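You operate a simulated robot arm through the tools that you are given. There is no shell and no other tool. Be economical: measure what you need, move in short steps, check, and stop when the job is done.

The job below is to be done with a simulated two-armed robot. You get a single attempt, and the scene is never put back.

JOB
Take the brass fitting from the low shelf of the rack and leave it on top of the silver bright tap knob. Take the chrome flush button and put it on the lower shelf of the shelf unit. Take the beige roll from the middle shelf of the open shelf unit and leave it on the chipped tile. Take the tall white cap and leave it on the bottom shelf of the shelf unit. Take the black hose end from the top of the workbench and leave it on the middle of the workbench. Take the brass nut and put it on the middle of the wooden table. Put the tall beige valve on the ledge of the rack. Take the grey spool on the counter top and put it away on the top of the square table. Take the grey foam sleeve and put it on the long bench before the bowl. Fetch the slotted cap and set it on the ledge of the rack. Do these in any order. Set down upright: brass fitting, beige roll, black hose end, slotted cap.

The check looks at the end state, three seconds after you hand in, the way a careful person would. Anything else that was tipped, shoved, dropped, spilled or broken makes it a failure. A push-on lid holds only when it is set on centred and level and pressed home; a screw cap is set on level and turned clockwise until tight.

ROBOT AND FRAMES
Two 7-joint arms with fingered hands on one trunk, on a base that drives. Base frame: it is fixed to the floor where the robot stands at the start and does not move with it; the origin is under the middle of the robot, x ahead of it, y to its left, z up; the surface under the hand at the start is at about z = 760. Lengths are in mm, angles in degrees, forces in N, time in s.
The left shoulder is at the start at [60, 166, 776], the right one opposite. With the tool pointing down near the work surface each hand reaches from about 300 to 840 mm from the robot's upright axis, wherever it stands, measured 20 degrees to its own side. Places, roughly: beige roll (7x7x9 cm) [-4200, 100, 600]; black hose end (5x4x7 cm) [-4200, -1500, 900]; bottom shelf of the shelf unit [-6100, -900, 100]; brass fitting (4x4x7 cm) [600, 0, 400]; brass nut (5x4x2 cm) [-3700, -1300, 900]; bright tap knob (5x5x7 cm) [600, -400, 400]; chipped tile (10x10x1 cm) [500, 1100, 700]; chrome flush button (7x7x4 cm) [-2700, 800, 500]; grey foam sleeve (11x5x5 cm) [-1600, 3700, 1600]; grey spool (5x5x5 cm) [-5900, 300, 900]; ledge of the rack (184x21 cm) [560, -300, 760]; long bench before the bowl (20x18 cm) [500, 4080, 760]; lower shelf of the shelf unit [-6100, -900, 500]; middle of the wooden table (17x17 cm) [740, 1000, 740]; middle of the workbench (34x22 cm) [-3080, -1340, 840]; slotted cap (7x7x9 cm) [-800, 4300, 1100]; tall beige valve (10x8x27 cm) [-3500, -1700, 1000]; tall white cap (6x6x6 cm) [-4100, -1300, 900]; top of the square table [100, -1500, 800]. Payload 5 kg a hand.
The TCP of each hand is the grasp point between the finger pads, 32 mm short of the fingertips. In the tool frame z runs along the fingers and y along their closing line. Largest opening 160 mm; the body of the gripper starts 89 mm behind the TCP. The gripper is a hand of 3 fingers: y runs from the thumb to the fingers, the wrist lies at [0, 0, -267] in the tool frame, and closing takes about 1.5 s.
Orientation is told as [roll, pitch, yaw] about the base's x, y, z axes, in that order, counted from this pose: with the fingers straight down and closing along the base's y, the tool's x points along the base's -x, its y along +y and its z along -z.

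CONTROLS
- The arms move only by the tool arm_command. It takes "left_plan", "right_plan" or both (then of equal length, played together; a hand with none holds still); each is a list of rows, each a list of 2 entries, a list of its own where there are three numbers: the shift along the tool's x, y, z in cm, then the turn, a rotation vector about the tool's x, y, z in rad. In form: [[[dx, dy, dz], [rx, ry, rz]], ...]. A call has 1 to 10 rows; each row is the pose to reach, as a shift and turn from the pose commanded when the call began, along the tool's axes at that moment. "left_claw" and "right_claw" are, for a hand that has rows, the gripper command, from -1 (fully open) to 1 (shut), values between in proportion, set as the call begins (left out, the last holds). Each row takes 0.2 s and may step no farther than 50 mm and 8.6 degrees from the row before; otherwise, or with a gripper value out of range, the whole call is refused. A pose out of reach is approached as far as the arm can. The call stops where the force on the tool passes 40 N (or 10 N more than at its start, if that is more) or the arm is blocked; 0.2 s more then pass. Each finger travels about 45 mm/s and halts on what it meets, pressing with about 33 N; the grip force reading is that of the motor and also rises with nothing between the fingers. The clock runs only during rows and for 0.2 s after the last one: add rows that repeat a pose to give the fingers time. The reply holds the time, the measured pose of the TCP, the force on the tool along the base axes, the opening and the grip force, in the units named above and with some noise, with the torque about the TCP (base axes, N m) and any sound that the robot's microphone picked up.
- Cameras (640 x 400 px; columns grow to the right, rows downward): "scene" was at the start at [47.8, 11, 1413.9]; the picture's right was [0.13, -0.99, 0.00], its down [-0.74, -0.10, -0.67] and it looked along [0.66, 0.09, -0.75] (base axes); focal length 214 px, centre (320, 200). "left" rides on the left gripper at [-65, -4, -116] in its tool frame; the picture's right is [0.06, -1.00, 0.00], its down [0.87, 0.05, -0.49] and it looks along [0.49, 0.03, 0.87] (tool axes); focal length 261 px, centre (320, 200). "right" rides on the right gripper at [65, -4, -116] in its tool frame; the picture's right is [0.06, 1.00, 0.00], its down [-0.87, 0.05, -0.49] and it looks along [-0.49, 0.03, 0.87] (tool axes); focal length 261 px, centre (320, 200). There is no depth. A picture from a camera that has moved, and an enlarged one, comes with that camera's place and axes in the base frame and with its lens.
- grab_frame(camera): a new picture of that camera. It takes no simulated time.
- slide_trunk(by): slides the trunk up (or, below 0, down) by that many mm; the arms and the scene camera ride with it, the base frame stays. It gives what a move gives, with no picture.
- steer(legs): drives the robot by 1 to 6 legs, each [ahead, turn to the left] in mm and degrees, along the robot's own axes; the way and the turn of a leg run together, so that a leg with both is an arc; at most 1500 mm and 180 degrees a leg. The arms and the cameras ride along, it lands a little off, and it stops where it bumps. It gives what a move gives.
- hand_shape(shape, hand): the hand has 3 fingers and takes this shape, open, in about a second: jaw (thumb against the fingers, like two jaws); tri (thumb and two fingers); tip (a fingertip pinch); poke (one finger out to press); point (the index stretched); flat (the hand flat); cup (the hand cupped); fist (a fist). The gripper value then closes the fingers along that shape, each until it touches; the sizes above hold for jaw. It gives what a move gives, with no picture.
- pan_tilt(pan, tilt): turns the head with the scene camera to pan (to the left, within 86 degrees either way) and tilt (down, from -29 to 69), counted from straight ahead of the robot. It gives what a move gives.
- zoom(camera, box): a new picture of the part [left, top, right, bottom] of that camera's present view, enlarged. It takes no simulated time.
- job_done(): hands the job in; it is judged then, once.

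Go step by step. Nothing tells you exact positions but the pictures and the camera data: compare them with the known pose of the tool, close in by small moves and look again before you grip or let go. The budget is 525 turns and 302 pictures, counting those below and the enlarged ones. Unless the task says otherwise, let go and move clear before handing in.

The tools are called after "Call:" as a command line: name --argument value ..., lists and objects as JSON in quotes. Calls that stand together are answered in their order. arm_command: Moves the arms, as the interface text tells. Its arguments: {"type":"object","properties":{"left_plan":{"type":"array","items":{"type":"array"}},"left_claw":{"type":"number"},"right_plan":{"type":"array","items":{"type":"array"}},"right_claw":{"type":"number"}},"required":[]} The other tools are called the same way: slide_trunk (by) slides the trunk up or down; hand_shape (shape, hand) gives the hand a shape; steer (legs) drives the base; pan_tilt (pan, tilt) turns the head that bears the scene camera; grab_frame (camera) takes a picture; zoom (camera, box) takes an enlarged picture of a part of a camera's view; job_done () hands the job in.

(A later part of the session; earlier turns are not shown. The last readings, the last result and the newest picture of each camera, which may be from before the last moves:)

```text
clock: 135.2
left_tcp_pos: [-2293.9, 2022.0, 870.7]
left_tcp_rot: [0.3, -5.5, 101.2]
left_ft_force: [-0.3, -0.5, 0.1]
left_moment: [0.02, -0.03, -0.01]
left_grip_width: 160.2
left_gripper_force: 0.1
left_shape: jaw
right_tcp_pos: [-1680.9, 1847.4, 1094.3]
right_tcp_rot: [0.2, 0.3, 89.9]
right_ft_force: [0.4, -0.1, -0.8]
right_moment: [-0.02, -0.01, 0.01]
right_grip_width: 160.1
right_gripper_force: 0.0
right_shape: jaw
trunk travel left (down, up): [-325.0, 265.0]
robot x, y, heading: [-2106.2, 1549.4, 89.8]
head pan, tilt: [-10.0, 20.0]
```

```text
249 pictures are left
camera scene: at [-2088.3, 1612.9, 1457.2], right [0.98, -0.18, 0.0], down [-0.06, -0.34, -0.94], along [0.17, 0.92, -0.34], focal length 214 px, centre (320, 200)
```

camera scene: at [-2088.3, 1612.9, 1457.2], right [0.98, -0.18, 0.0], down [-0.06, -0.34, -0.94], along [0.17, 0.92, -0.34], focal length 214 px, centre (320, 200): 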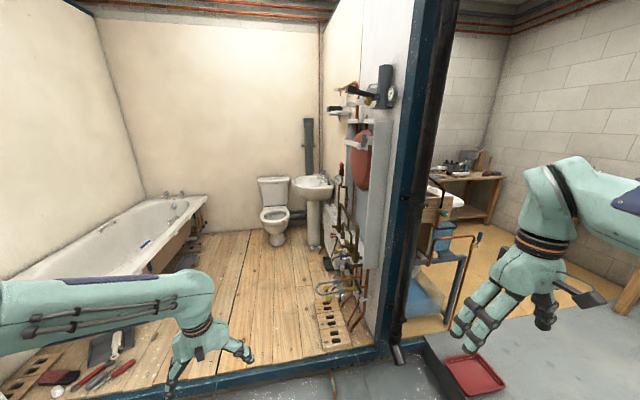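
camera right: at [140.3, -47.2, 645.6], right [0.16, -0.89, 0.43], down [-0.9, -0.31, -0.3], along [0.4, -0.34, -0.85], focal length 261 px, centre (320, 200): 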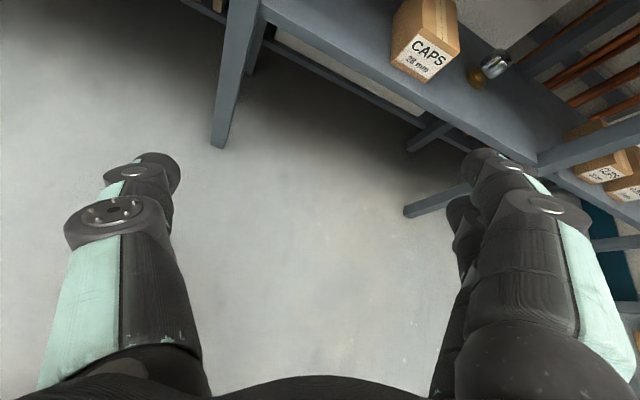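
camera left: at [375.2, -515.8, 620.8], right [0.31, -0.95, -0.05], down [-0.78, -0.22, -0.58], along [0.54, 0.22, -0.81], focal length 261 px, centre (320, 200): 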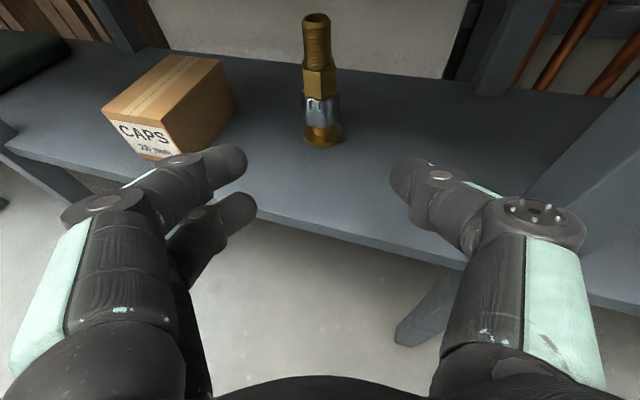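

Call:
zoom --camera "scene" --box '[290, 60, 420, 150]'

Call:
zoom --camera "scene" --box '[180, 250, 440, 400]'

```text
4.44 times, centred on (355, 105) of scene
camera zoom: at [-2088.3, 1612.9, 1457.2], right [0.98, -0.18, 0.0], down [-0.06, -0.34, -0.94], along [0.17, 0.92, -0.34], focal length 953 px, centre (164, 622)
```

zoom: 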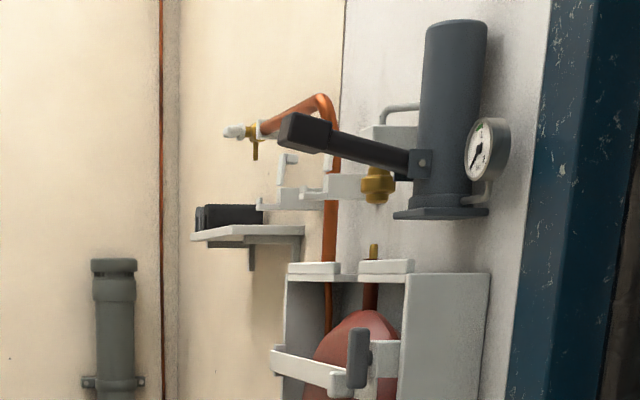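

```text
2.46 times, centred on (310, 325) of scene
camera zoom: at [-2088.3, 1612.9, 1457.2], right [0.98, -0.18, 0.0], down [-0.06, -0.34, -0.94], along [0.17, 0.92, -0.34], focal length 528 px, centre (345, -108)
```

zoom: 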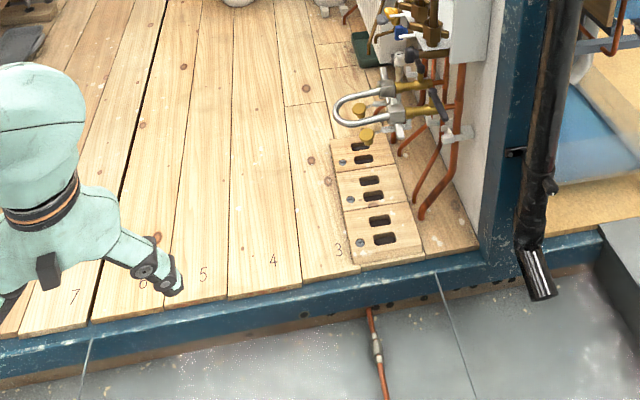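

The dark sleeve lies on a small wall shelf inside the raised bathroom deck, whose edge beam (~16 cm high) stands at y≈2450. I'll look for access further west.

Call:
pan_tilt --pan 60 --tilt 20

Call:
grab_frame --camera "scene"

Call:
pan_tilt --pan 10 --tilt 45

Call:
grab_frame --camera "scene"

```text
clock: 136.6
left_tcp_pos: [-2292.7, 2022.6, 870.1]
left_tcp_rot: [0.3, -5.5, 101.3]
left_ft_force: [-0.5, -0.1, 0.1]
left_moment: [0.02, 0.02, 0.03]
left_grip_width: 159.6
left_gripper_force: 0.1
left_shape: jaw
right_tcp_pos: [-1681.9, 1847.5, 1094.4]
right_tcp_rot: [0.3, 0.1, 89.9]
right_ft_force: [0.5, -0.1, 0.4]
right_moment: [-0.01, 0.0, 0.01]
right_grip_width: 159.9
right_gripper_force: 0.2
right_shape: jaw
trunk travel left (down, up): [-325.0, 265.0]
robot x, y, heading: [-2104.6, 1551.4, 89.8]
head pan, tilt: [60.0, 20.0]
```

```text
246 pictures are left
camera scene: at [-2185.4, 1568.4, 1457.2], right [0.51, 0.86, 0.0], down [0.29, -0.17, -0.94], along [-0.81, 0.48, -0.34], focal length 214 px, centre (320, 200)
```

scene: 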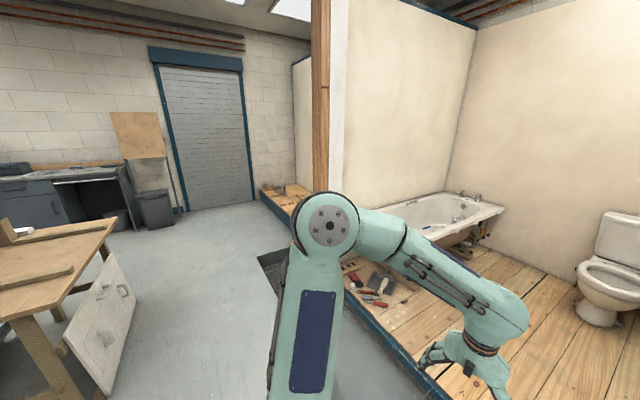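

```text
clock: 137.8
left_tcp_pos: [-2293.9, 2021.5, 870.2]
left_tcp_rot: [0.3, -5.5, 101.3]
left_ft_force: [0.0, -0.6, 0.9]
left_moment: [0.01, 0.0, -0.01]
left_grip_width: 159.8
left_gripper_force: 0.0
left_shape: jaw
right_tcp_pos: [-1681.2, 1847.0, 1094.9]
right_tcp_rot: [0.2, 0.1, 89.9]
right_ft_force: [-0.7, 0.2, -0.8]
right_moment: [0.03, -0.02, 0.01]
right_grip_width: 160.3
right_gripper_force: 0.0
right_shape: jaw
trunk travel left (down, up): [-325.0, 265.0]
robot x, y, heading: [-2105.7, 1549.1, 89.9]
head pan, tilt: [10.0, 45.0]
```

```text
245 pictures are left
camera scene: at [-2118.8, 1601.5, 1418.6], right [0.99, 0.17, 0.0], down [0.12, -0.7, -0.71], along [-0.12, 0.7, -0.71], focal length 214 px, centre (320, 200)
```

scene: 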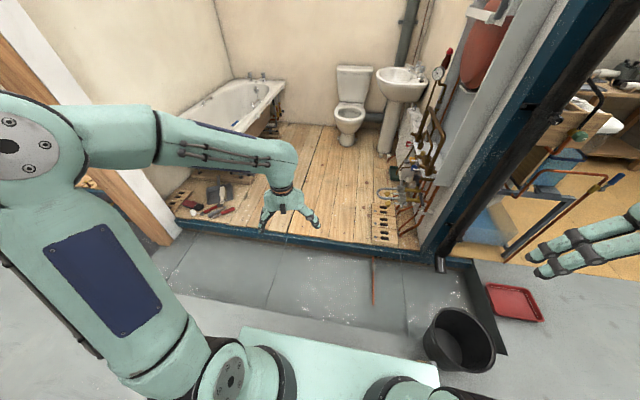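

The only way in appears to be over the deck's edge. I'll test whether the base can drive up: go forward carefully and see where it stops.

Call:
steer --legs '[[550, 0]]'

Call:
grab_frame --camera "scene"

```text
clock: 140.9
left_tcp_pos: [-2289.3, 2573.1, 870.1]
left_tcp_rot: [0.2, -5.6, 101.3]
left_ft_force: [-0.7, -0.1, 0.2]
left_moment: [-0.01, -0.01, 0.02]
left_grip_width: 159.9
left_gripper_force: 0.0
left_shape: jaw
right_tcp_pos: [-1677.3, 2397.6, 1094.4]
right_tcp_rot: [0.2, 0.2, 89.8]
right_ft_force: [-0.4, 0.1, -0.4]
right_moment: [-0.01, 0.0, -0.02]
right_grip_width: 160.0
right_gripper_force: 0.0
right_shape: jaw
trunk travel left (down, up): [-325.0, 265.0]
robot x, y, heading: [-2100.3, 2100.7, 89.8]
head pan, tilt: [10.0, 45.0]
```

```text
244 pictures are left
camera scene: at [-2115.0, 2152.3, 1418.5], right [0.99, 0.17, 0.0], down [0.12, -0.7, -0.71], along [-0.12, 0.7, -0.71], focal length 214 px, centre (320, 200)
```

scene: 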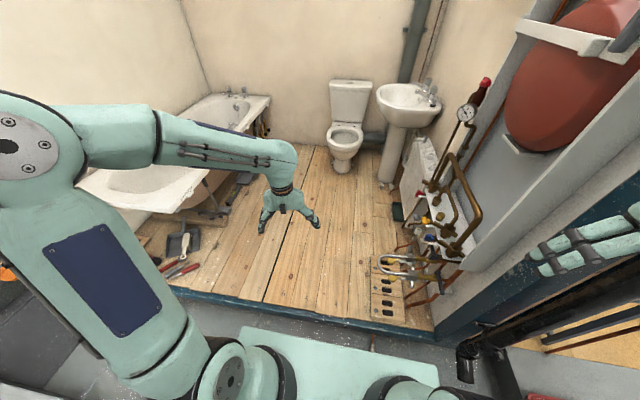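

Call:
steer --legs '[[400, 0]]'

Call:
grab_frame --camera "scene"

```text
clock: 142.8
left_tcp_pos: [-2288.0, 2831.6, 870.2]
left_tcp_rot: [0.2, -5.6, 101.0]
left_ft_force: [0.0, 0.5, -0.5]
left_moment: [0.0, 0.03, -0.02]
left_grip_width: 159.7
left_gripper_force: 0.1
left_shape: jaw
right_tcp_pos: [-1677.7, 2645.2, 1095.1]
right_tcp_rot: [0.4, 0.1, 89.4]
right_ft_force: [0.7, -0.4, 0.2]
right_moment: [0.01, 0.0, 0.01]
right_grip_width: 160.0
right_gripper_force: 0.0
right_shape: jaw
trunk travel left (down, up): [-325.0, 265.0]
robot x, y, heading: [-2101.9, 2364.2, 88.7]
head pan, tilt: [10.0, 45.0]
stopped in leg 1: the robot was blocked; the commanded pose is now the measured one
```

```text
243 pictures are left
camera scene: at [-2114.4, 2408.5, 1419.0], right [0.99, 0.15, 0.0], down [0.11, -0.7, -0.71], along [-0.11, 0.7, -0.7], focal length 214 px, centre (320, 200)
```

scene: 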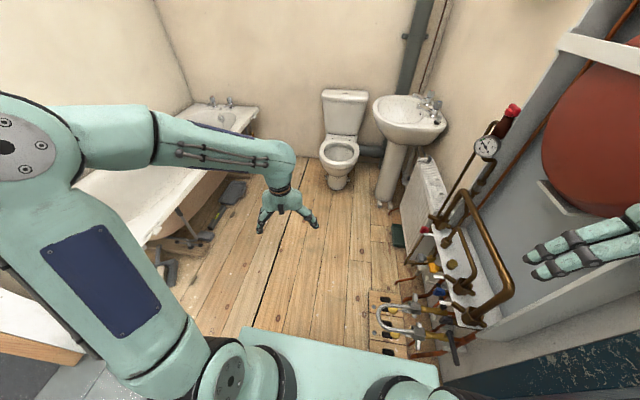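

The base is stopped by the deck beam at y=2364. Let me re-measure the sleeve from here.

Call:
pan_tilt --pan -25 --tilt 0

Call:
grab_frame --camera "scene"

```text
clock: 143.9
left_tcp_pos: [-2287.3, 2831.5, 872.5]
left_tcp_rot: [0.1, -5.7, 101.0]
left_ft_force: [-0.3, -0.1, 0.8]
left_moment: [0.02, -0.04, 0.01]
left_grip_width: 159.9
left_gripper_force: 0.0
left_shape: jaw
right_tcp_pos: [-1677.6, 2645.7, 1094.1]
right_tcp_rot: [0.4, 0.0, 89.3]
right_ft_force: [-0.2, -0.3, 1.0]
right_moment: [-0.01, 0.0, 0.0]
right_grip_width: 160.0
right_gripper_force: 0.0
right_shape: jaw
trunk travel left (down, up): [-325.0, 265.0]
robot x, y, heading: [-2100.6, 2362.5, 89.0]
head pan, tilt: [-25.0, 0.0]
```

```text
242 pictures are left
camera scene: at [-2062.7, 2407.2, 1489.7], right [0.9, -0.44, 0.0], down [0.0, 0.01, -1.0], along [0.44, 0.9, 0.01], focal length 214 px, centre (320, 200)
```

scene: 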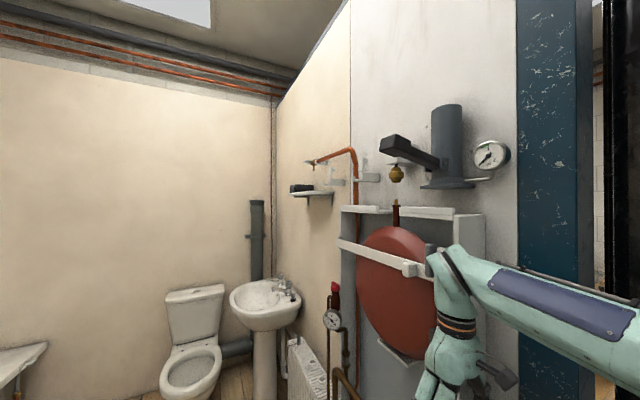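

Call:
pan_tilt --pan 0 --tilt 69

Call:
grab_frame --camera "scene"

Call:
grab_frame --camera "left"

Call:
pan_tilt --pan -80 --tilt 25

Call:
grab_frame --camera "scene"

```text
clock: 145.3
left_tcp_pos: [-2288.4, 2831.8, 871.8]
left_tcp_rot: [0.1, -5.7, 101.0]
left_ft_force: [-0.3, -0.3, 0.1]
left_moment: [-0.03, 0.0, -0.02]
left_grip_width: 160.1
left_gripper_force: 0.1
left_shape: jaw
right_tcp_pos: [-1678.1, 2646.0, 1095.6]
right_tcp_rot: [0.3, 0.1, 89.4]
right_ft_force: [0.2, 0.5, 0.7]
right_moment: [0.03, 0.01, -0.02]
right_grip_width: 159.9
right_gripper_force: 0.0
right_shape: jaw
trunk travel left (down, up): [-325.0, 265.0]
robot x, y, heading: [-2101.9, 2364.6, 89.1]
head pan, tilt: [0.0, 68.8]
```

```text
241 pictures are left
camera scene: at [-2101.2, 2383.0, 1389.8], right [1.0, -0.02, 0.0], down [-0.02, -0.93, -0.37], along [0.01, 0.37, -0.93], focal length 214 px, centre (320, 200)
```

scene: 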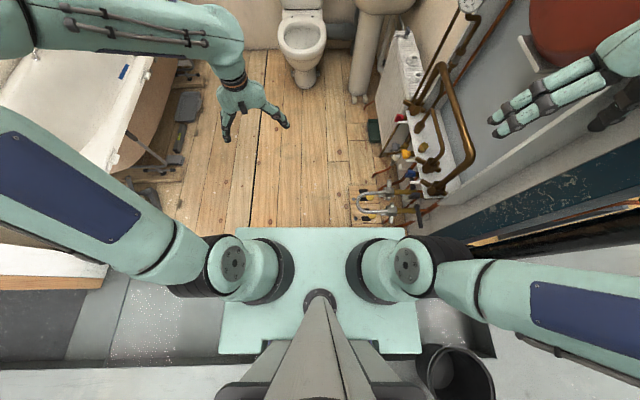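

```text
240 pictures are left
camera left: at [-2294.7, 2884.9, 993.5], right [0.99, 0.13, -0.01], down [0.12, -0.91, 0.4], along [0.04, -0.4, -0.92], focal length 261 px, centre (320, 200)
```

left: 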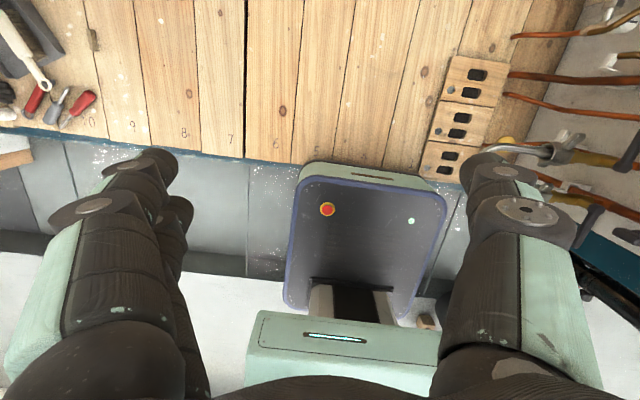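

```text
clock: 146.8
left_tcp_pos: [-2288.1, 2830.8, 871.4]
left_tcp_rot: [0.1, -5.7, 101.0]
left_ft_force: [-0.1, -0.6, -0.8]
left_moment: [0.03, 0.01, 0.02]
left_grip_width: 159.7
left_gripper_force: 0.1
left_shape: jaw
right_tcp_pos: [-1677.1, 2646.3, 1095.6]
right_tcp_rot: [0.2, 0.0, 89.5]
right_ft_force: [-0.2, -0.4, -0.1]
right_moment: [-0.02, 0.01, 0.01]
right_grip_width: 160.1
right_gripper_force: 0.0
right_shape: jaw
trunk travel left (down, up): [-325.0, 265.0]
robot x, y, heading: [-2097.7, 2360.9, 89.0]
head pan, tilt: [-80.0, 25.0]
```

```text
239 pictures are left
camera scene: at [-2011.5, 2341.1, 1449.1], right [0.15, -0.99, -0.01], down [-0.42, -0.06, -0.91], along [0.9, 0.14, -0.42], focal length 214 px, centre (320, 200)
```

scene: 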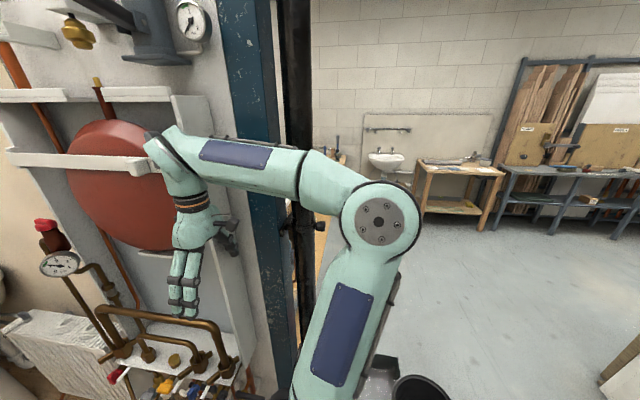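

Triangulating the slotted boards gives z≈0, so the deck is at floor level, and the base's right front corner met those boards. I'll back up, check them, and take a lane further left.

Call:
steer --legs '[[-350, 0]]'

Call:
pan_tilt --pan -10 --tilt 40

Call:
zoom --camera "scene" --box '[200, 120, 520, 320]'

```text
clock: 149.1
left_tcp_pos: [-2291.1, 2484.5, 868.0]
left_tcp_rot: [0.3, -5.4, 100.9]
left_ft_force: [-0.6, 0.0, 0.0]
left_moment: [0.03, -0.02, 0.01]
left_grip_width: 159.8
left_gripper_force: 0.1
left_shape: jaw
right_tcp_pos: [-1680.9, 2300.2, 1091.7]
right_tcp_rot: [0.4, 0.3, 89.4]
right_ft_force: [0.1, 0.3, 0.2]
right_moment: [0.02, 0.01, 0.05]
right_grip_width: 159.8
right_gripper_force: 0.1
right_shape: jaw
trunk travel left (down, up): [-325.0, 265.0]
robot x, y, heading: [-2104.9, 2010.8, 88.8]
head pan, tilt: [-80.0, 25.0]
```

```text
clock: 150.5
left_tcp_pos: [-2293.6, 2483.8, 869.2]
left_tcp_rot: [0.3, -5.4, 101.0]
left_ft_force: [-0.2, -1.1, 0.1]
left_moment: [0.01, 0.03, 0.03]
left_grip_width: 159.7
left_gripper_force: 0.0
left_shape: jaw
right_tcp_pos: [-1681.3, 2300.5, 1090.8]
right_tcp_rot: [0.3, 0.2, 89.3]
right_ft_force: [-0.5, 0.7, 0.0]
right_moment: [0.03, -0.03, -0.01]
right_grip_width: 160.1
right_gripper_force: 0.0
right_shape: jaw
trunk travel left (down, up): [-325.0, 265.0]
robot x, y, heading: [-2107.5, 2013.5, 88.9]
head pan, tilt: [-10.0, 40.0]
```

```text
2.00 times, centred on (360, 220) of scene
camera zoom: at [-2089.8, 2066.3, 1425.8], right [0.98, -0.19, 0.0], down [-0.13, -0.63, -0.77], along [0.15, 0.75, -0.64], focal length 429 px, centre (240, 160)
```

zoom: 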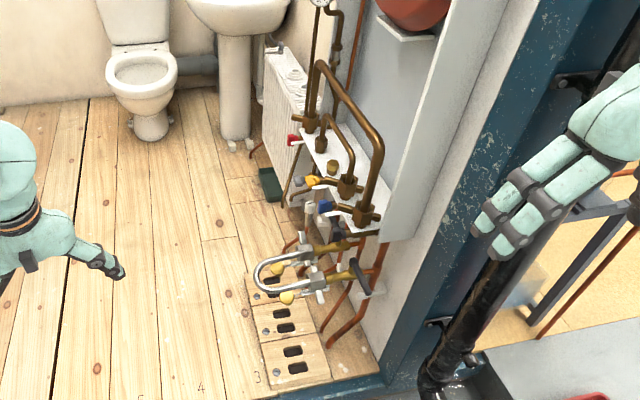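

The boards are untouched. Shift the lane 250 mm to the left and try again with the right arm tucked away.

Call:
arm_command --right_plan '[[[0, 3.5, 0], [0, 0, 0]], [[0, 7, 0], [0, 0, 0]], [[0, 10.5, 0], [0, 0, 0]], [[0, 14, 0], [0, 0, 0]], [[-1, 17.5, 0], [0, 0, 0]], [[-2, 21, 0], [0, 0, 0]], [[-3, 24, 0], [0, 0, 0]]]'

Call:
steer --legs '[[0, 91], [250, 0], [0, -90], [500, 0]]'

Call:
grab_frame --camera "scene"

```text
clock: 152.1
left_tcp_pos: [-2293.6, 2485.5, 868.0]
left_tcp_rot: [0.3, -5.4, 100.9]
left_ft_force: [0.1, 0.5, -0.6]
left_moment: [0.03, -0.01, -0.01]
left_grip_width: 159.8
left_gripper_force: 0.1
left_shape: jaw
right_tcp_pos: [-1922.3, 2332.3, 1094.2]
right_tcp_rot: [0.4, 0.3, 89.4]
right_ft_force: [-0.8, -0.6, 0.2]
right_moment: [-0.03, 0.02, 0.01]
right_grip_width: 159.7
right_gripper_force: 0.1
right_shape: jaw
trunk travel left (down, up): [-325.0, 265.0]
robot x, y, heading: [-2104.2, 2010.8, 88.7]
head pan, tilt: [-10.0, 40.0]
```

```text
clock: 164.4
left_tcp_pos: [-2545.0, 2987.1, 868.9]
left_tcp_rot: [0.3, -5.4, 101.5]
left_ft_force: [0.6, 0.3, -0.7]
left_moment: [-0.01, 0.04, 0.04]
left_grip_width: 159.6
left_gripper_force: 0.1
left_shape: jaw
right_tcp_pos: [-2172.2, 2839.1, 1094.5]
right_tcp_rot: [0.4, 0.5, 89.9]
right_ft_force: [-0.3, 0.8, -0.2]
right_moment: [0.02, 0.01, 0.0]
right_grip_width: 160.2
right_gripper_force: 0.0
right_shape: jaw
trunk travel left (down, up): [-325.0, 265.0]
robot x, y, heading: [-2354.0, 2516.7, 89.3]
head pan, tilt: [-10.0, 40.0]
```

```text
237 pictures are left
camera scene: at [-2338.2, 2571.5, 1425.8], right [0.98, -0.18, 0.0], down [-0.12, -0.63, -0.77], along [0.14, 0.75, -0.64], focal length 214 px, centre (320, 200)
```

scene: 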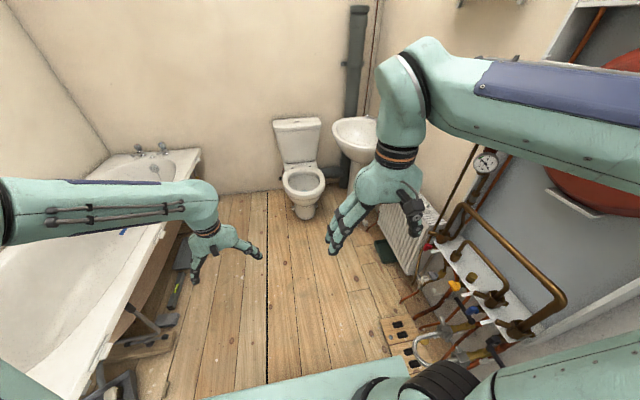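

It passed: the deck is drivable. Toilet front is at y≈3740; I'll stop at about (-2200,3250) and turn to face the wall shelf.

Call:
steer --legs '[[0, -11], [740, 0], [0, -50]]'

Call:
pan_tilt --pan 10 --tilt -10

Call:
grab_frame --camera "scene"

```text
clock: 171.6
left_tcp_pos: [-1878.0, 3635.5, 869.5]
left_tcp_rot: [0.2, -5.4, 39.8]
left_ft_force: [0.4, -0.5, 0.3]
left_moment: [0.03, -0.03, 0.02]
left_grip_width: 159.7
left_gripper_force: 0.1
left_shape: jaw
right_tcp_pos: [-1833.3, 3237.0, 1094.2]
right_tcp_rot: [0.4, 0.5, 28.3]
right_ft_force: [0.4, -0.2, 0.2]
right_moment: [-0.01, 0.0, 0.0]
right_grip_width: 160.2
right_gripper_force: 0.0
right_shape: jaw
trunk travel left (down, up): [-325.0, 265.0]
robot x, y, heading: [-2202.0, 3246.1, 27.7]
head pan, tilt: [-10.0, 40.0]
```

```text
clock: 172.7
left_tcp_pos: [-1878.6, 3635.2, 868.9]
left_tcp_rot: [0.1, -5.3, 39.8]
left_ft_force: [-0.1, -0.1, 0.0]
left_moment: [0.02, 0.0, 0.01]
left_grip_width: 159.6
left_gripper_force: 0.1
left_shape: jaw
right_tcp_pos: [-1831.6, 3238.9, 1093.4]
right_tcp_rot: [0.4, 0.4, 28.2]
right_ft_force: [0.5, -0.8, -0.1]
right_moment: [0.01, 0.02, 0.02]
right_grip_width: 159.9
right_gripper_force: 0.0
right_shape: jaw
trunk travel left (down, up): [-325.0, 265.0]
robot x, y, heading: [-2200.8, 3244.1, 27.8]
head pan, tilt: [10.0, -10.0]
```

```text
236 pictures are left
camera scene: at [-2162.1, 3282.5, 1504.7], right [0.61, -0.79, 0.0], down [0.14, 0.11, -0.98], along [0.78, 0.6, 0.17], focal length 214 px, centre (320, 200)
```

scene: 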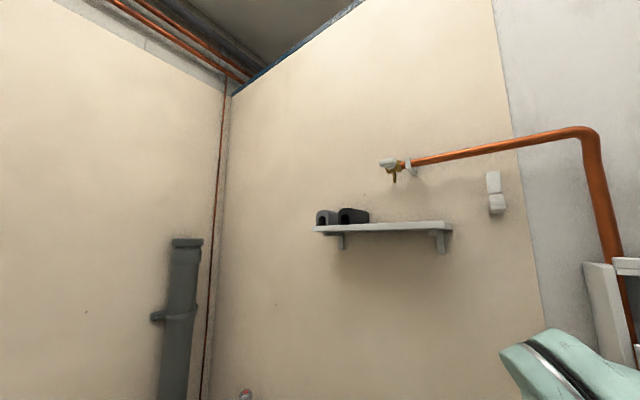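

Call:
zoom --camera "scene" --box '[290, 180, 470, 270]'

Call:
slide_trunk --by 265

Call:
zoom --camera "scene" --box '[290, 200, 470, 320]'

```text
3.56 times, centred on (380, 225) of scene
camera zoom: at [-2162.1, 3282.5, 1504.7], right [0.61, -0.79, 0.0], down [0.14, 0.11, -0.98], along [0.78, 0.6, 0.17], focal length 763 px, centre (107, 111)
```

zoom: 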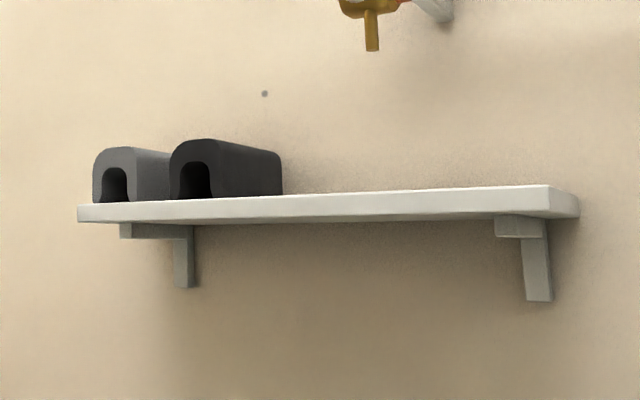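

```text
clock: 175.4
left_tcp_pos: [-1879.8, 3636.7, 1133.9]
left_tcp_rot: [0.4, -5.5, 39.9]
left_ft_force: [-0.4, 0.3, 0.5]
left_moment: [0.01, 0.01, -0.02]
left_grip_width: 160.0
left_gripper_force: 0.0
left_shape: jaw
right_tcp_pos: [-1832.1, 3238.9, 1358.4]
right_tcp_rot: [0.5, 0.4, 28.2]
right_ft_force: [-0.8, 0.2, 0.9]
right_moment: [-0.01, 0.0, 0.0]
right_grip_width: 159.9
right_gripper_force: 0.1
right_shape: jaw
trunk travel left (down, up): [-590.0, 0.0]
robot x, y, heading: [-2200.5, 3239.2, 27.7]
head pan, tilt: [10.0, -10.0]
```

```text
3.33 times, centred on (380, 260) of scene
camera zoom: at [-2162.1, 3282.5, 1769.7], right [0.61, -0.79, 0.0], down [0.14, 0.11, -0.98], along [0.78, 0.6, 0.17], focal length 715 px, centre (120, 0)
```

zoom: 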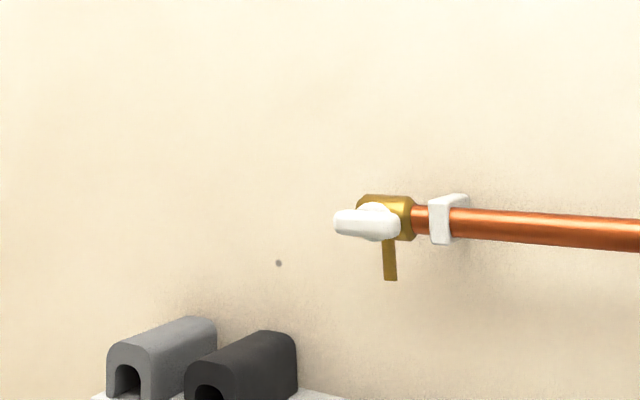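

Call:
pan_tilt --pan 10 --tilt 15

Call:
zoom --camera "scene" --box '[270, 150, 450, 262]'

```text
clock: 176.3
left_tcp_pos: [-1878.7, 3636.1, 1133.8]
left_tcp_rot: [0.3, -5.4, 39.8]
left_ft_force: [0.1, 0.4, 0.7]
left_moment: [-0.02, -0.02, -0.02]
left_grip_width: 159.8
left_gripper_force: 0.0
left_shape: jaw
right_tcp_pos: [-1832.4, 3237.8, 1359.5]
right_tcp_rot: [0.3, 0.3, 28.2]
right_ft_force: [0.4, -1.1, 0.1]
right_moment: [0.04, 0.01, -0.03]
right_grip_width: 160.2
right_gripper_force: 0.1
right_shape: jaw
trunk travel left (down, up): [-590.0, 0.0]
robot x, y, heading: [-2200.3, 3245.5, 27.9]
head pan, tilt: [10.0, 15.0]
```

```text
3.56 times, centred on (360, 206) of scene
camera zoom: at [-2154.9, 3288.1, 1730.4], right [0.61, -0.79, 0.0], down [-0.2, -0.16, -0.97], along [0.76, 0.59, -0.26], focal length 763 px, centre (178, 179)
```

zoom: 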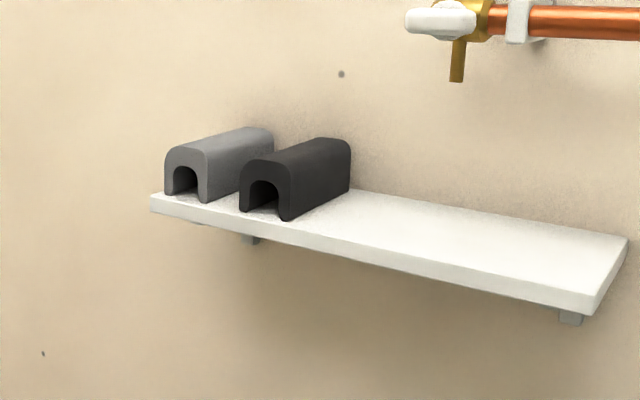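

Two sleeves: the grey one (target) at ≈(-1581,3680), black one 82 mm to its right, gap ≈32 mm. Two-finger jaw straddles vertically, so I'll look at what the "tip" pinch looks like.

Call:
hand_shape --hand "left" --shape "tip"

Call:
grab_frame --camera "left"

Call:
arm_command --left_claw 0.5 --left_plan '[[[0, 0, 0], [0, 0, 0]], [[0, 0, 0], [0, 0, 0]], [[0, 0, 0], [0, 0, 0]], [[0, 0, 0], [0, 0, 0]], [[0, 0, 0], [0, 0, 0]], [[0, 0, 0], [0, 0, 0]]]'

Call:
grab_frame --camera "left"

```text
clock: 177.2
left_tcp_pos: [-1879.6, 3636.3, 1133.9]
left_tcp_rot: [0.2, -5.4, 39.8]
left_ft_force: [-0.3, 0.1, -0.5]
left_moment: [0.03, 0.0, 0.01]
left_grip_width: 160.0
left_gripper_force: 0.1
left_shape: tip
right_tcp_pos: [-1832.2, 3238.8, 1359.5]
right_tcp_rot: [0.3, 0.4, 28.3]
right_ft_force: [0.3, -0.3, -0.5]
right_moment: [0.0, -0.03, -0.02]
right_grip_width: 159.9
right_gripper_force: 0.1
right_shape: jaw
trunk travel left (down, up): [-590.0, 0.0]
robot x, y, heading: [-2201.6, 3244.6, 27.6]
head pan, tilt: [10.0, 15.0]
```

```text
232 pictures are left
camera left: at [-1835.4, 3667.2, 1255.8], right [0.59, -0.81, -0.01], down [-0.73, -0.54, 0.41], along [-0.33, -0.23, -0.91], focal length 261 px, centre (320, 200)
```

left: 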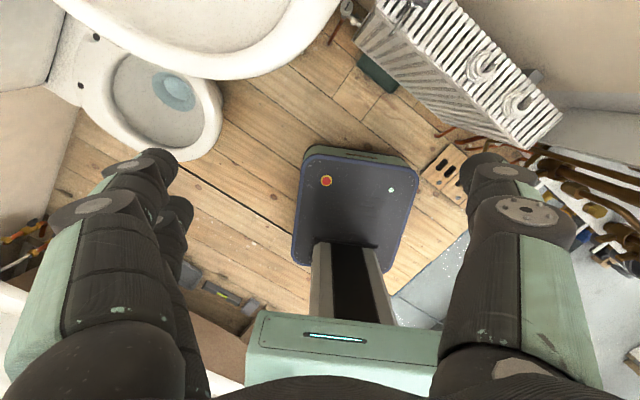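

```text
clock: 178.6
left_tcp_pos: [-1879.2, 3636.1, 1133.0]
left_tcp_rot: [0.4, -5.4, 39.8]
left_ft_force: [0.6, 0.4, 0.3]
left_moment: [0.01, 0.03, 0.04]
left_grip_width: 40.4
left_gripper_force: 0.0
left_shape: tip
right_tcp_pos: [-1833.3, 3237.5, 1359.0]
right_tcp_rot: [0.3, 0.4, 28.2]
right_ft_force: [0.3, -0.5, 0.0]
right_moment: [0.0, -0.02, 0.02]
right_grip_width: 160.3
right_gripper_force: 0.1
right_shape: jaw
trunk travel left (down, up): [-590.0, 0.0]
robot x, y, heading: [-2206.0, 3246.0, 27.3]
head pan, tilt: [10.0, 15.0]
```

```text
231 pictures are left
camera left: at [-1835.4, 3667.3, 1255.8], right [0.59, -0.81, -0.01], down [-0.73, -0.54, 0.41], along [-0.33, -0.23, -0.91], focal length 261 px, centre (320, 200)
```

left: 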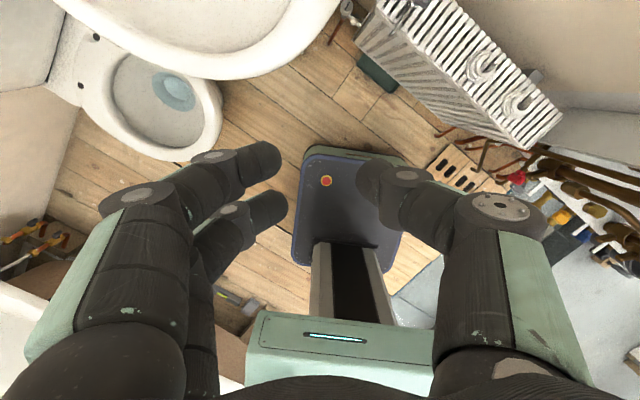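

The shapes look alike; I'll keep jaw and come at a 40° downward slant. First raise and pitch the left hand here in free air.

Call:
hand_shape --hand "left" --shape "jaw"

Call:
arm_command --left_claw -0.1 --left_plan '[[[0.2, 0.14, -4.7], [0, -0.0778, 0]], [[0.4, 0.28, -9.4], [0, -0.1556, 0]], [[0.6, 0.42, -14.1], [0, -0.2334, 0]], [[0.8, 0.56, -18.8], [0, -0.311, 0]], [[1.0, 0.7, -23.5], [0, -0.389, 0]], [[1.2, 0.84, -28.2], [0, -0.467, 0]], [[1.4, 0.98, -32.9], [0, -0.545, 0]], [[1.6, 1.12, -37.6], [0, -0.622, 0]], [[1.8, 1.26, -42.3], [0, -0.7, 0]], [[2, 1.4, -47], [0, -0.778, 0]]]'

Call:
grab_frame --camera "scene"

```text
clock: 179.5
left_tcp_pos: [-1879.8, 3635.7, 1134.5]
left_tcp_rot: [0.3, -5.4, 39.8]
left_ft_force: [0.1, 0.0, -0.4]
left_moment: [0.0, 0.02, 0.0]
left_grip_width: 159.9
left_gripper_force: 0.2
left_shape: jaw
right_tcp_pos: [-1832.1, 3238.1, 1358.1]
right_tcp_rot: [0.4, 0.4, 28.1]
right_ft_force: [-0.4, 0.8, 0.3]
right_moment: [0.01, 0.01, 0.01]
right_grip_width: 160.0
right_gripper_force: 0.0
right_shape: jaw
trunk travel left (down, up): [-590.0, 0.0]
robot x, y, heading: [-2202.3, 3244.1, 27.9]
head pan, tilt: [10.0, 15.0]
```

```text
clock: 181.7
left_tcp_pos: [-1938.1, 3601.5, 1601.7]
left_tcp_rot: [0.5, -50.1, 39.5]
left_ft_force: [0.1, -0.5, 0.0]
left_moment: [0.01, -0.01, 0.01]
left_grip_width: 88.3
left_gripper_force: 0.0
left_shape: jaw
right_tcp_pos: [-1833.9, 3236.4, 1361.2]
right_tcp_rot: [0.5, 0.3, 28.2]
right_ft_force: [0.1, 0.7, 0.5]
right_moment: [0.03, -0.05, -0.02]
right_grip_width: 160.2
right_gripper_force: 0.1
right_shape: jaw
trunk travel left (down, up): [-590.0, 0.0]
robot x, y, heading: [-2199.6, 3245.4, 27.8]
head pan, tilt: [10.0, 15.0]
```

```text
230 pictures are left
camera scene: at [-2156.0, 3286.2, 1730.4], right [0.61, -0.79, 0.0], down [-0.2, -0.16, -0.97], along [0.76, 0.59, -0.26], focal length 214 px, centre (320, 200)
```

scene: 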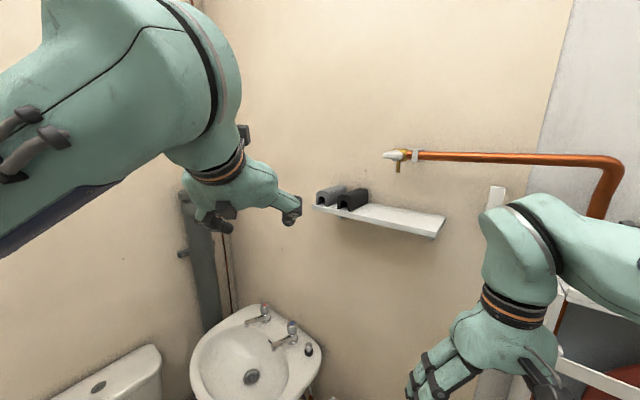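

Wrist height is feasible. Now reposition the base to about (-2130,3434), facing the partition squarely.

Call:
steer --legs '[[0, 41], [200, 0], [0, -69]]'

Call:
grab_frame --camera "scene"

Call:
grab_frame --camera "left"

```text
clock: 188.4
left_tcp_pos: [-1727.5, 3621.7, 1600.8]
left_tcp_rot: [0.4, -50.0, 11.7]
left_ft_force: [-0.4, -0.1, -0.1]
left_moment: [-0.02, -0.02, 0.01]
left_grip_width: 88.1
left_gripper_force: 0.0
left_shape: jaw
right_tcp_pos: [-1805.9, 3248.4, 1357.9]
right_tcp_rot: [0.4, 0.5, 0.3]
right_ft_force: [-0.3, 0.2, 0.8]
right_moment: [0.02, 0.04, 0.03]
right_grip_width: 160.0
right_gripper_force: 0.0
right_shape: jaw
trunk travel left (down, up): [-590.0, 0.0]
robot x, y, heading: [-2131.7, 3428.8, -0.4]
head pan, tilt: [10.0, 15.0]
```

```text
229 pictures are left
camera scene: at [-2067.9, 3444.8, 1730.3], right [0.17, -0.99, 0.0], down [-0.26, -0.04, -0.97], along [0.95, 0.17, -0.26], focal length 214 px, centre (320, 200)
```

scene: 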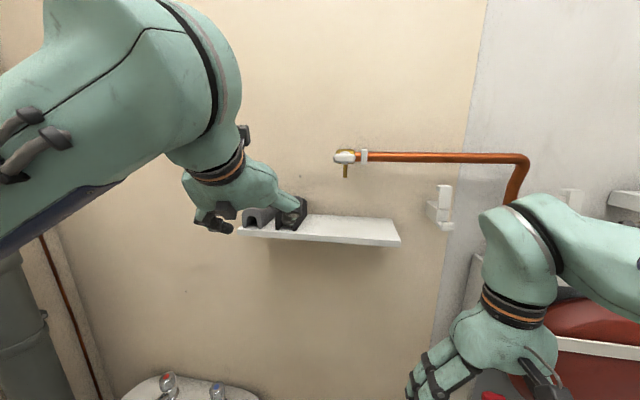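

```text
228 pictures are left
camera left: at [-1772.7, 3607.2, 1726.2], right [0.17, -0.98, -0.05], down [-0.93, -0.14, -0.35], along [0.34, 0.11, -0.94], focal length 261 px, centre (320, 200)
```

left: 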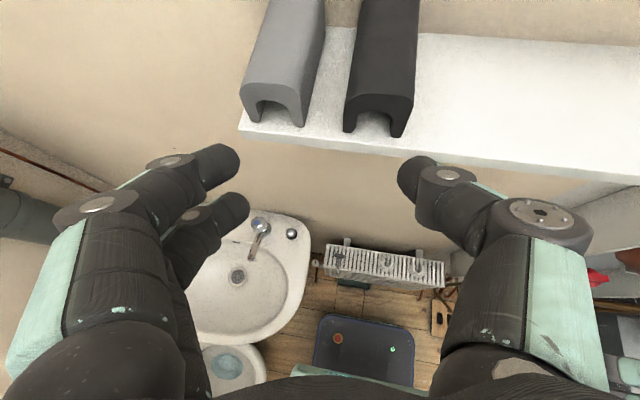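

Clear view: grey sleeve front at (-1640,3680), gap to black ≈38 mm. Set opening to ~66 mm, square up the yaw and move to a pre-grasp along the slant.

Call:
arm_command --left_claw 0.175 --left_plan '[[[-2.4, 1.57, 0.79], [0.052, 0, 0.0437]], [[-4.8, 3.15, 1.57], [0.104, 0, 0.0873]], [[-7.2, 4.72, 2.36], [0.156, 0, 0.131]]]'

Call:
grab_frame --camera "left"

```text
clock: 189.2
left_tcp_pos: [-1673.1, 3683.0, 1641.2]
left_tcp_rot: [0.3, -49.9, -0.1]
left_ft_force: [0.6, 0.8, -0.4]
left_moment: [0.01, 0.04, 0.0]
left_grip_width: 66.3
left_gripper_force: 0.1
left_shape: jaw
right_tcp_pos: [-1805.9, 3251.6, 1359.6]
right_tcp_rot: [0.4, 0.5, 0.3]
right_ft_force: [-0.5, 0.1, -1.1]
right_moment: [-0.04, -0.02, -0.04]
right_grip_width: 160.1
right_gripper_force: 0.0
right_shape: jaw
trunk travel left (down, up): [-590.0, 0.0]
robot x, y, heading: [-2129.2, 3429.4, 0.0]
head pan, tilt: [10.0, 15.0]
```

```text
227 pictures are left
camera left: at [-1720.6, 3678.5, 1766.6], right [-0.04, -1.0, -0.05], down [-0.94, 0.05, -0.35], along [0.35, 0.04, -0.94], focal length 261 px, centre (320, 200)
```

left: 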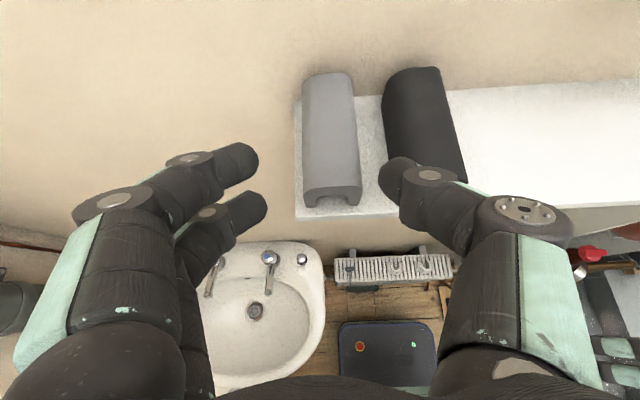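

Call:
arm_command --left_claw 0.25 --left_plan '[[[0, -0.4, 0], [0, 0, 0]], [[0, -0.45, 2.0], [0, 0, 0]], [[0, -0.45, 4.0], [0, 0, 0]]]'

Call:
grab_frame --camera "left"

```text
clock: 190.0
left_tcp_pos: [-1643.2, 3677.6, 1617.4]
left_tcp_rot: [0.4, -49.9, -0.1]
left_ft_force: [-0.3, 0.0, -0.3]
left_moment: [-0.01, -0.02, -0.02]
left_grip_width: 60.3
left_gripper_force: 0.1
left_shape: jaw
right_tcp_pos: [-1806.1, 3249.0, 1358.9]
right_tcp_rot: [0.4, 0.4, 0.3]
right_ft_force: [0.5, 0.4, 0.8]
right_moment: [0.02, -0.02, -0.02]
right_grip_width: 159.9
right_gripper_force: 0.1
right_shape: jaw
trunk travel left (down, up): [-590.0, 0.0]
robot x, y, heading: [-2128.9, 3427.8, -0.2]
head pan, tilt: [10.0, 15.0]
```

```text
226 pictures are left
camera left: at [-1690.9, 3672.4, 1740.8], right [-0.04, -1.0, -0.05], down [-0.94, 0.05, -0.35], along [0.35, 0.04, -0.94], focal length 261 px, centre (320, 200)
```

left: 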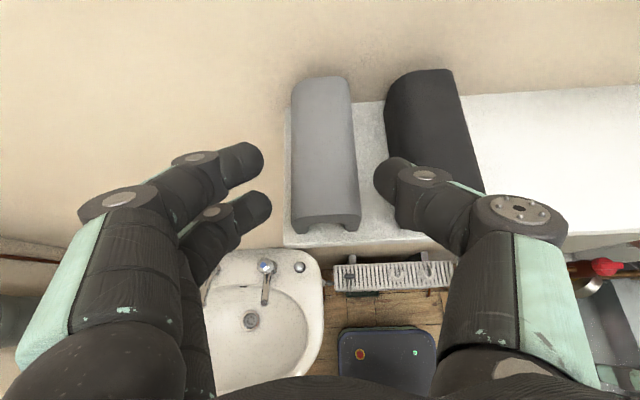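

Call:
arm_command --left_plan '[[[0, 0.1, 1.5], [0, 0, 0]], [[0, 0.1, 3.0], [0, 0, 0]]]'

Call:
grab_frame --camera "left"

```text
clock: 190.6
left_tcp_pos: [-1620.9, 3678.7, 1596.0]
left_tcp_rot: [0.5, -49.8, -0.2]
left_ft_force: [0.8, 0.8, -0.1]
left_moment: [0.03, 0.03, -0.02]
left_grip_width: 60.6
left_gripper_force: 0.1
left_shape: jaw
right_tcp_pos: [-1806.0, 3249.5, 1358.3]
right_tcp_rot: [0.4, 0.4, 0.4]
right_ft_force: [0.0, 0.2, -0.5]
right_moment: [0.01, 0.0, 0.02]
right_grip_width: 160.1
right_gripper_force: 0.1
right_shape: jaw
trunk travel left (down, up): [-590.0, 0.0]
robot x, y, heading: [-2132.0, 3428.8, -0.2]
head pan, tilt: [10.0, 15.0]
```

```text
225 pictures are left
camera left: at [-1667.7, 3673.1, 1721.6], right [-0.04, -1.0, -0.05], down [-0.94, 0.05, -0.35], along [0.35, 0.04, -0.94], focal length 261 px, centre (320, 200)
```

left: 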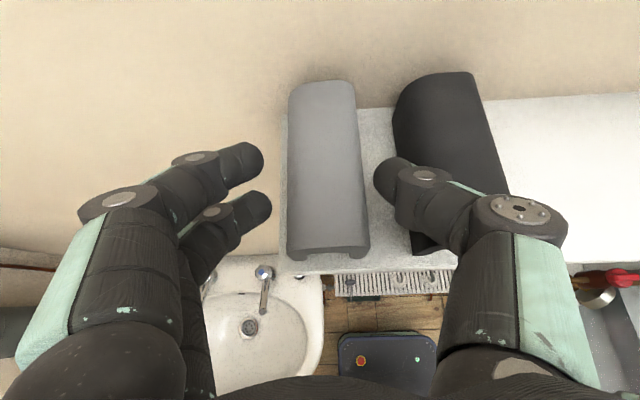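

Call:
arm_command --left_plan '[[[0, -0.1, 0.8], [0, 0, 0]], [[0, -0.15, 1.6], [0, 0, 0]]]'

Call:
grab_frame --camera "left"

```text
clock: 191.2
left_tcp_pos: [-1608.4, 3676.3, 1585.5]
left_tcp_rot: [0.4, -49.8, 0.0]
left_ft_force: [-0.8, 0.0, 0.3]
left_moment: [0.0, -0.02, 0.02]
left_grip_width: 60.5
left_gripper_force: 0.1
left_shape: jaw
right_tcp_pos: [-1803.3, 3250.0, 1359.3]
right_tcp_rot: [0.5, 0.4, 0.3]
right_ft_force: [1.0, -0.2, -0.4]
right_moment: [-0.01, -0.01, 0.02]
right_grip_width: 160.1
right_gripper_force: 0.2
right_shape: jaw
trunk travel left (down, up): [-590.0, 0.0]
robot x, y, heading: [-2131.6, 3428.1, -0.4]
head pan, tilt: [10.0, 15.0]
```

```text
224 pictures are left
camera left: at [-1655.5, 3671.6, 1711.3], right [-0.04, -1.0, -0.05], down [-0.94, 0.05, -0.35], along [0.35, 0.04, -0.94], focal length 261 px, centre (320, 200)
```

left: 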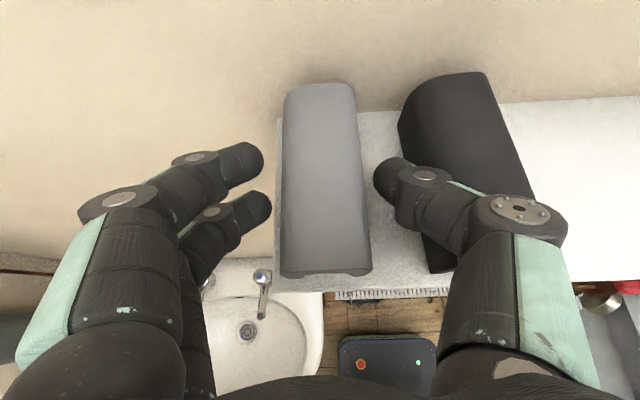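

Call:
arm_command --left_claw 1.0 --left_plan '[[[0, 0, 0], [0, 0, 0]], [[0, 0, 0], [0, 0, 0]], [[0, 0, 0], [0, 0, 0]], [[0, 0, 0], [0, 0, 0]], [[0, 0, 0], [0, 0, 0]]]'

Call:
grab_frame --camera "left"

```text
clock: 192.4
left_tcp_pos: [-1608.8, 3677.0, 1585.7]
left_tcp_rot: [0.4, -49.9, -0.1]
left_ft_force: [0.6, 0.0, 0.2]
left_moment: [-0.02, 0.02, -0.01]
left_grip_width: 40.2
left_gripper_force: 33.1
left_shape: jaw
right_tcp_pos: [-1805.3, 3249.4, 1359.0]
right_tcp_rot: [0.4, 0.4, 0.4]
right_ft_force: [0.3, 0.7, 0.5]
right_moment: [0.03, -0.01, -0.01]
right_grip_width: 159.8
right_gripper_force: 0.0
right_shape: jaw
trunk travel left (down, up): [-590.0, 0.0]
robot x, y, heading: [-2126.9, 3425.1, -0.2]
head pan, tilt: [10.0, 15.0]
```

```text
223 pictures are left
camera left: at [-1655.4, 3671.7, 1711.3], right [-0.04, -1.0, -0.05], down [-0.94, 0.05, -0.35], along [0.35, 0.04, -0.94], focal length 261 px, centre (320, 200)
```

left: 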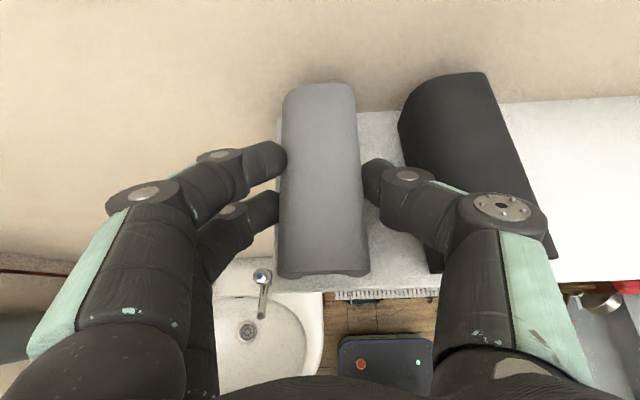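

Gripped. Lift a little and check.

Call:
arm_command --left_plan '[[[-1.5, 0, -1.3], [0, 0, 0]], [[-3.0, 0, -2.6], [0, 0, 0]], [[-4.6, 0, -3.9], [0, 0, 0]]]'

Call:
grab_frame --camera "left"

```text
clock: 193.2
left_tcp_pos: [-1608.3, 3674.7, 1646.3]
left_tcp_rot: [0.4, -50.0, 0.0]
left_ft_force: [0.0, -0.2, -0.3]
left_moment: [-0.02, -0.01, 0.0]
left_grip_width: 40.0
left_gripper_force: 33.0
left_shape: jaw
right_tcp_pos: [-1806.8, 3248.3, 1358.5]
right_tcp_rot: [0.5, 0.3, 0.3]
right_ft_force: [-1.1, -0.7, 0.9]
right_moment: [0.01, -0.03, 0.0]
right_grip_width: 159.8
right_gripper_force: 0.0
right_shape: jaw
trunk travel left (down, up): [-590.0, 0.0]
robot x, y, heading: [-2129.4, 3429.3, -0.1]
head pan, tilt: [10.0, 15.0]
```

```text
222 pictures are left
camera left: at [-1656.0, 3669.7, 1771.9], right [-0.04, -1.0, -0.05], down [-0.94, 0.05, -0.35], along [0.35, 0.04, -0.94], focal length 261 px, centre (320, 200)
```

left: 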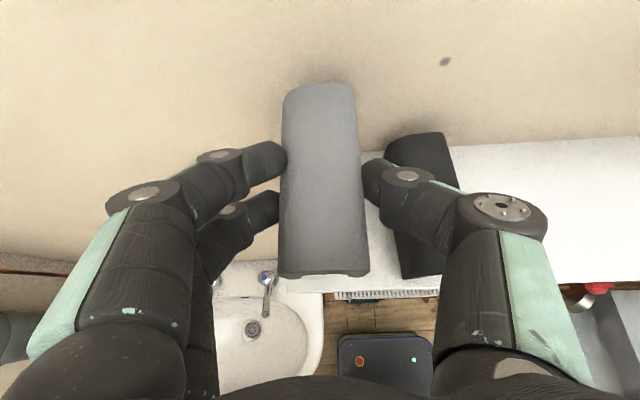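

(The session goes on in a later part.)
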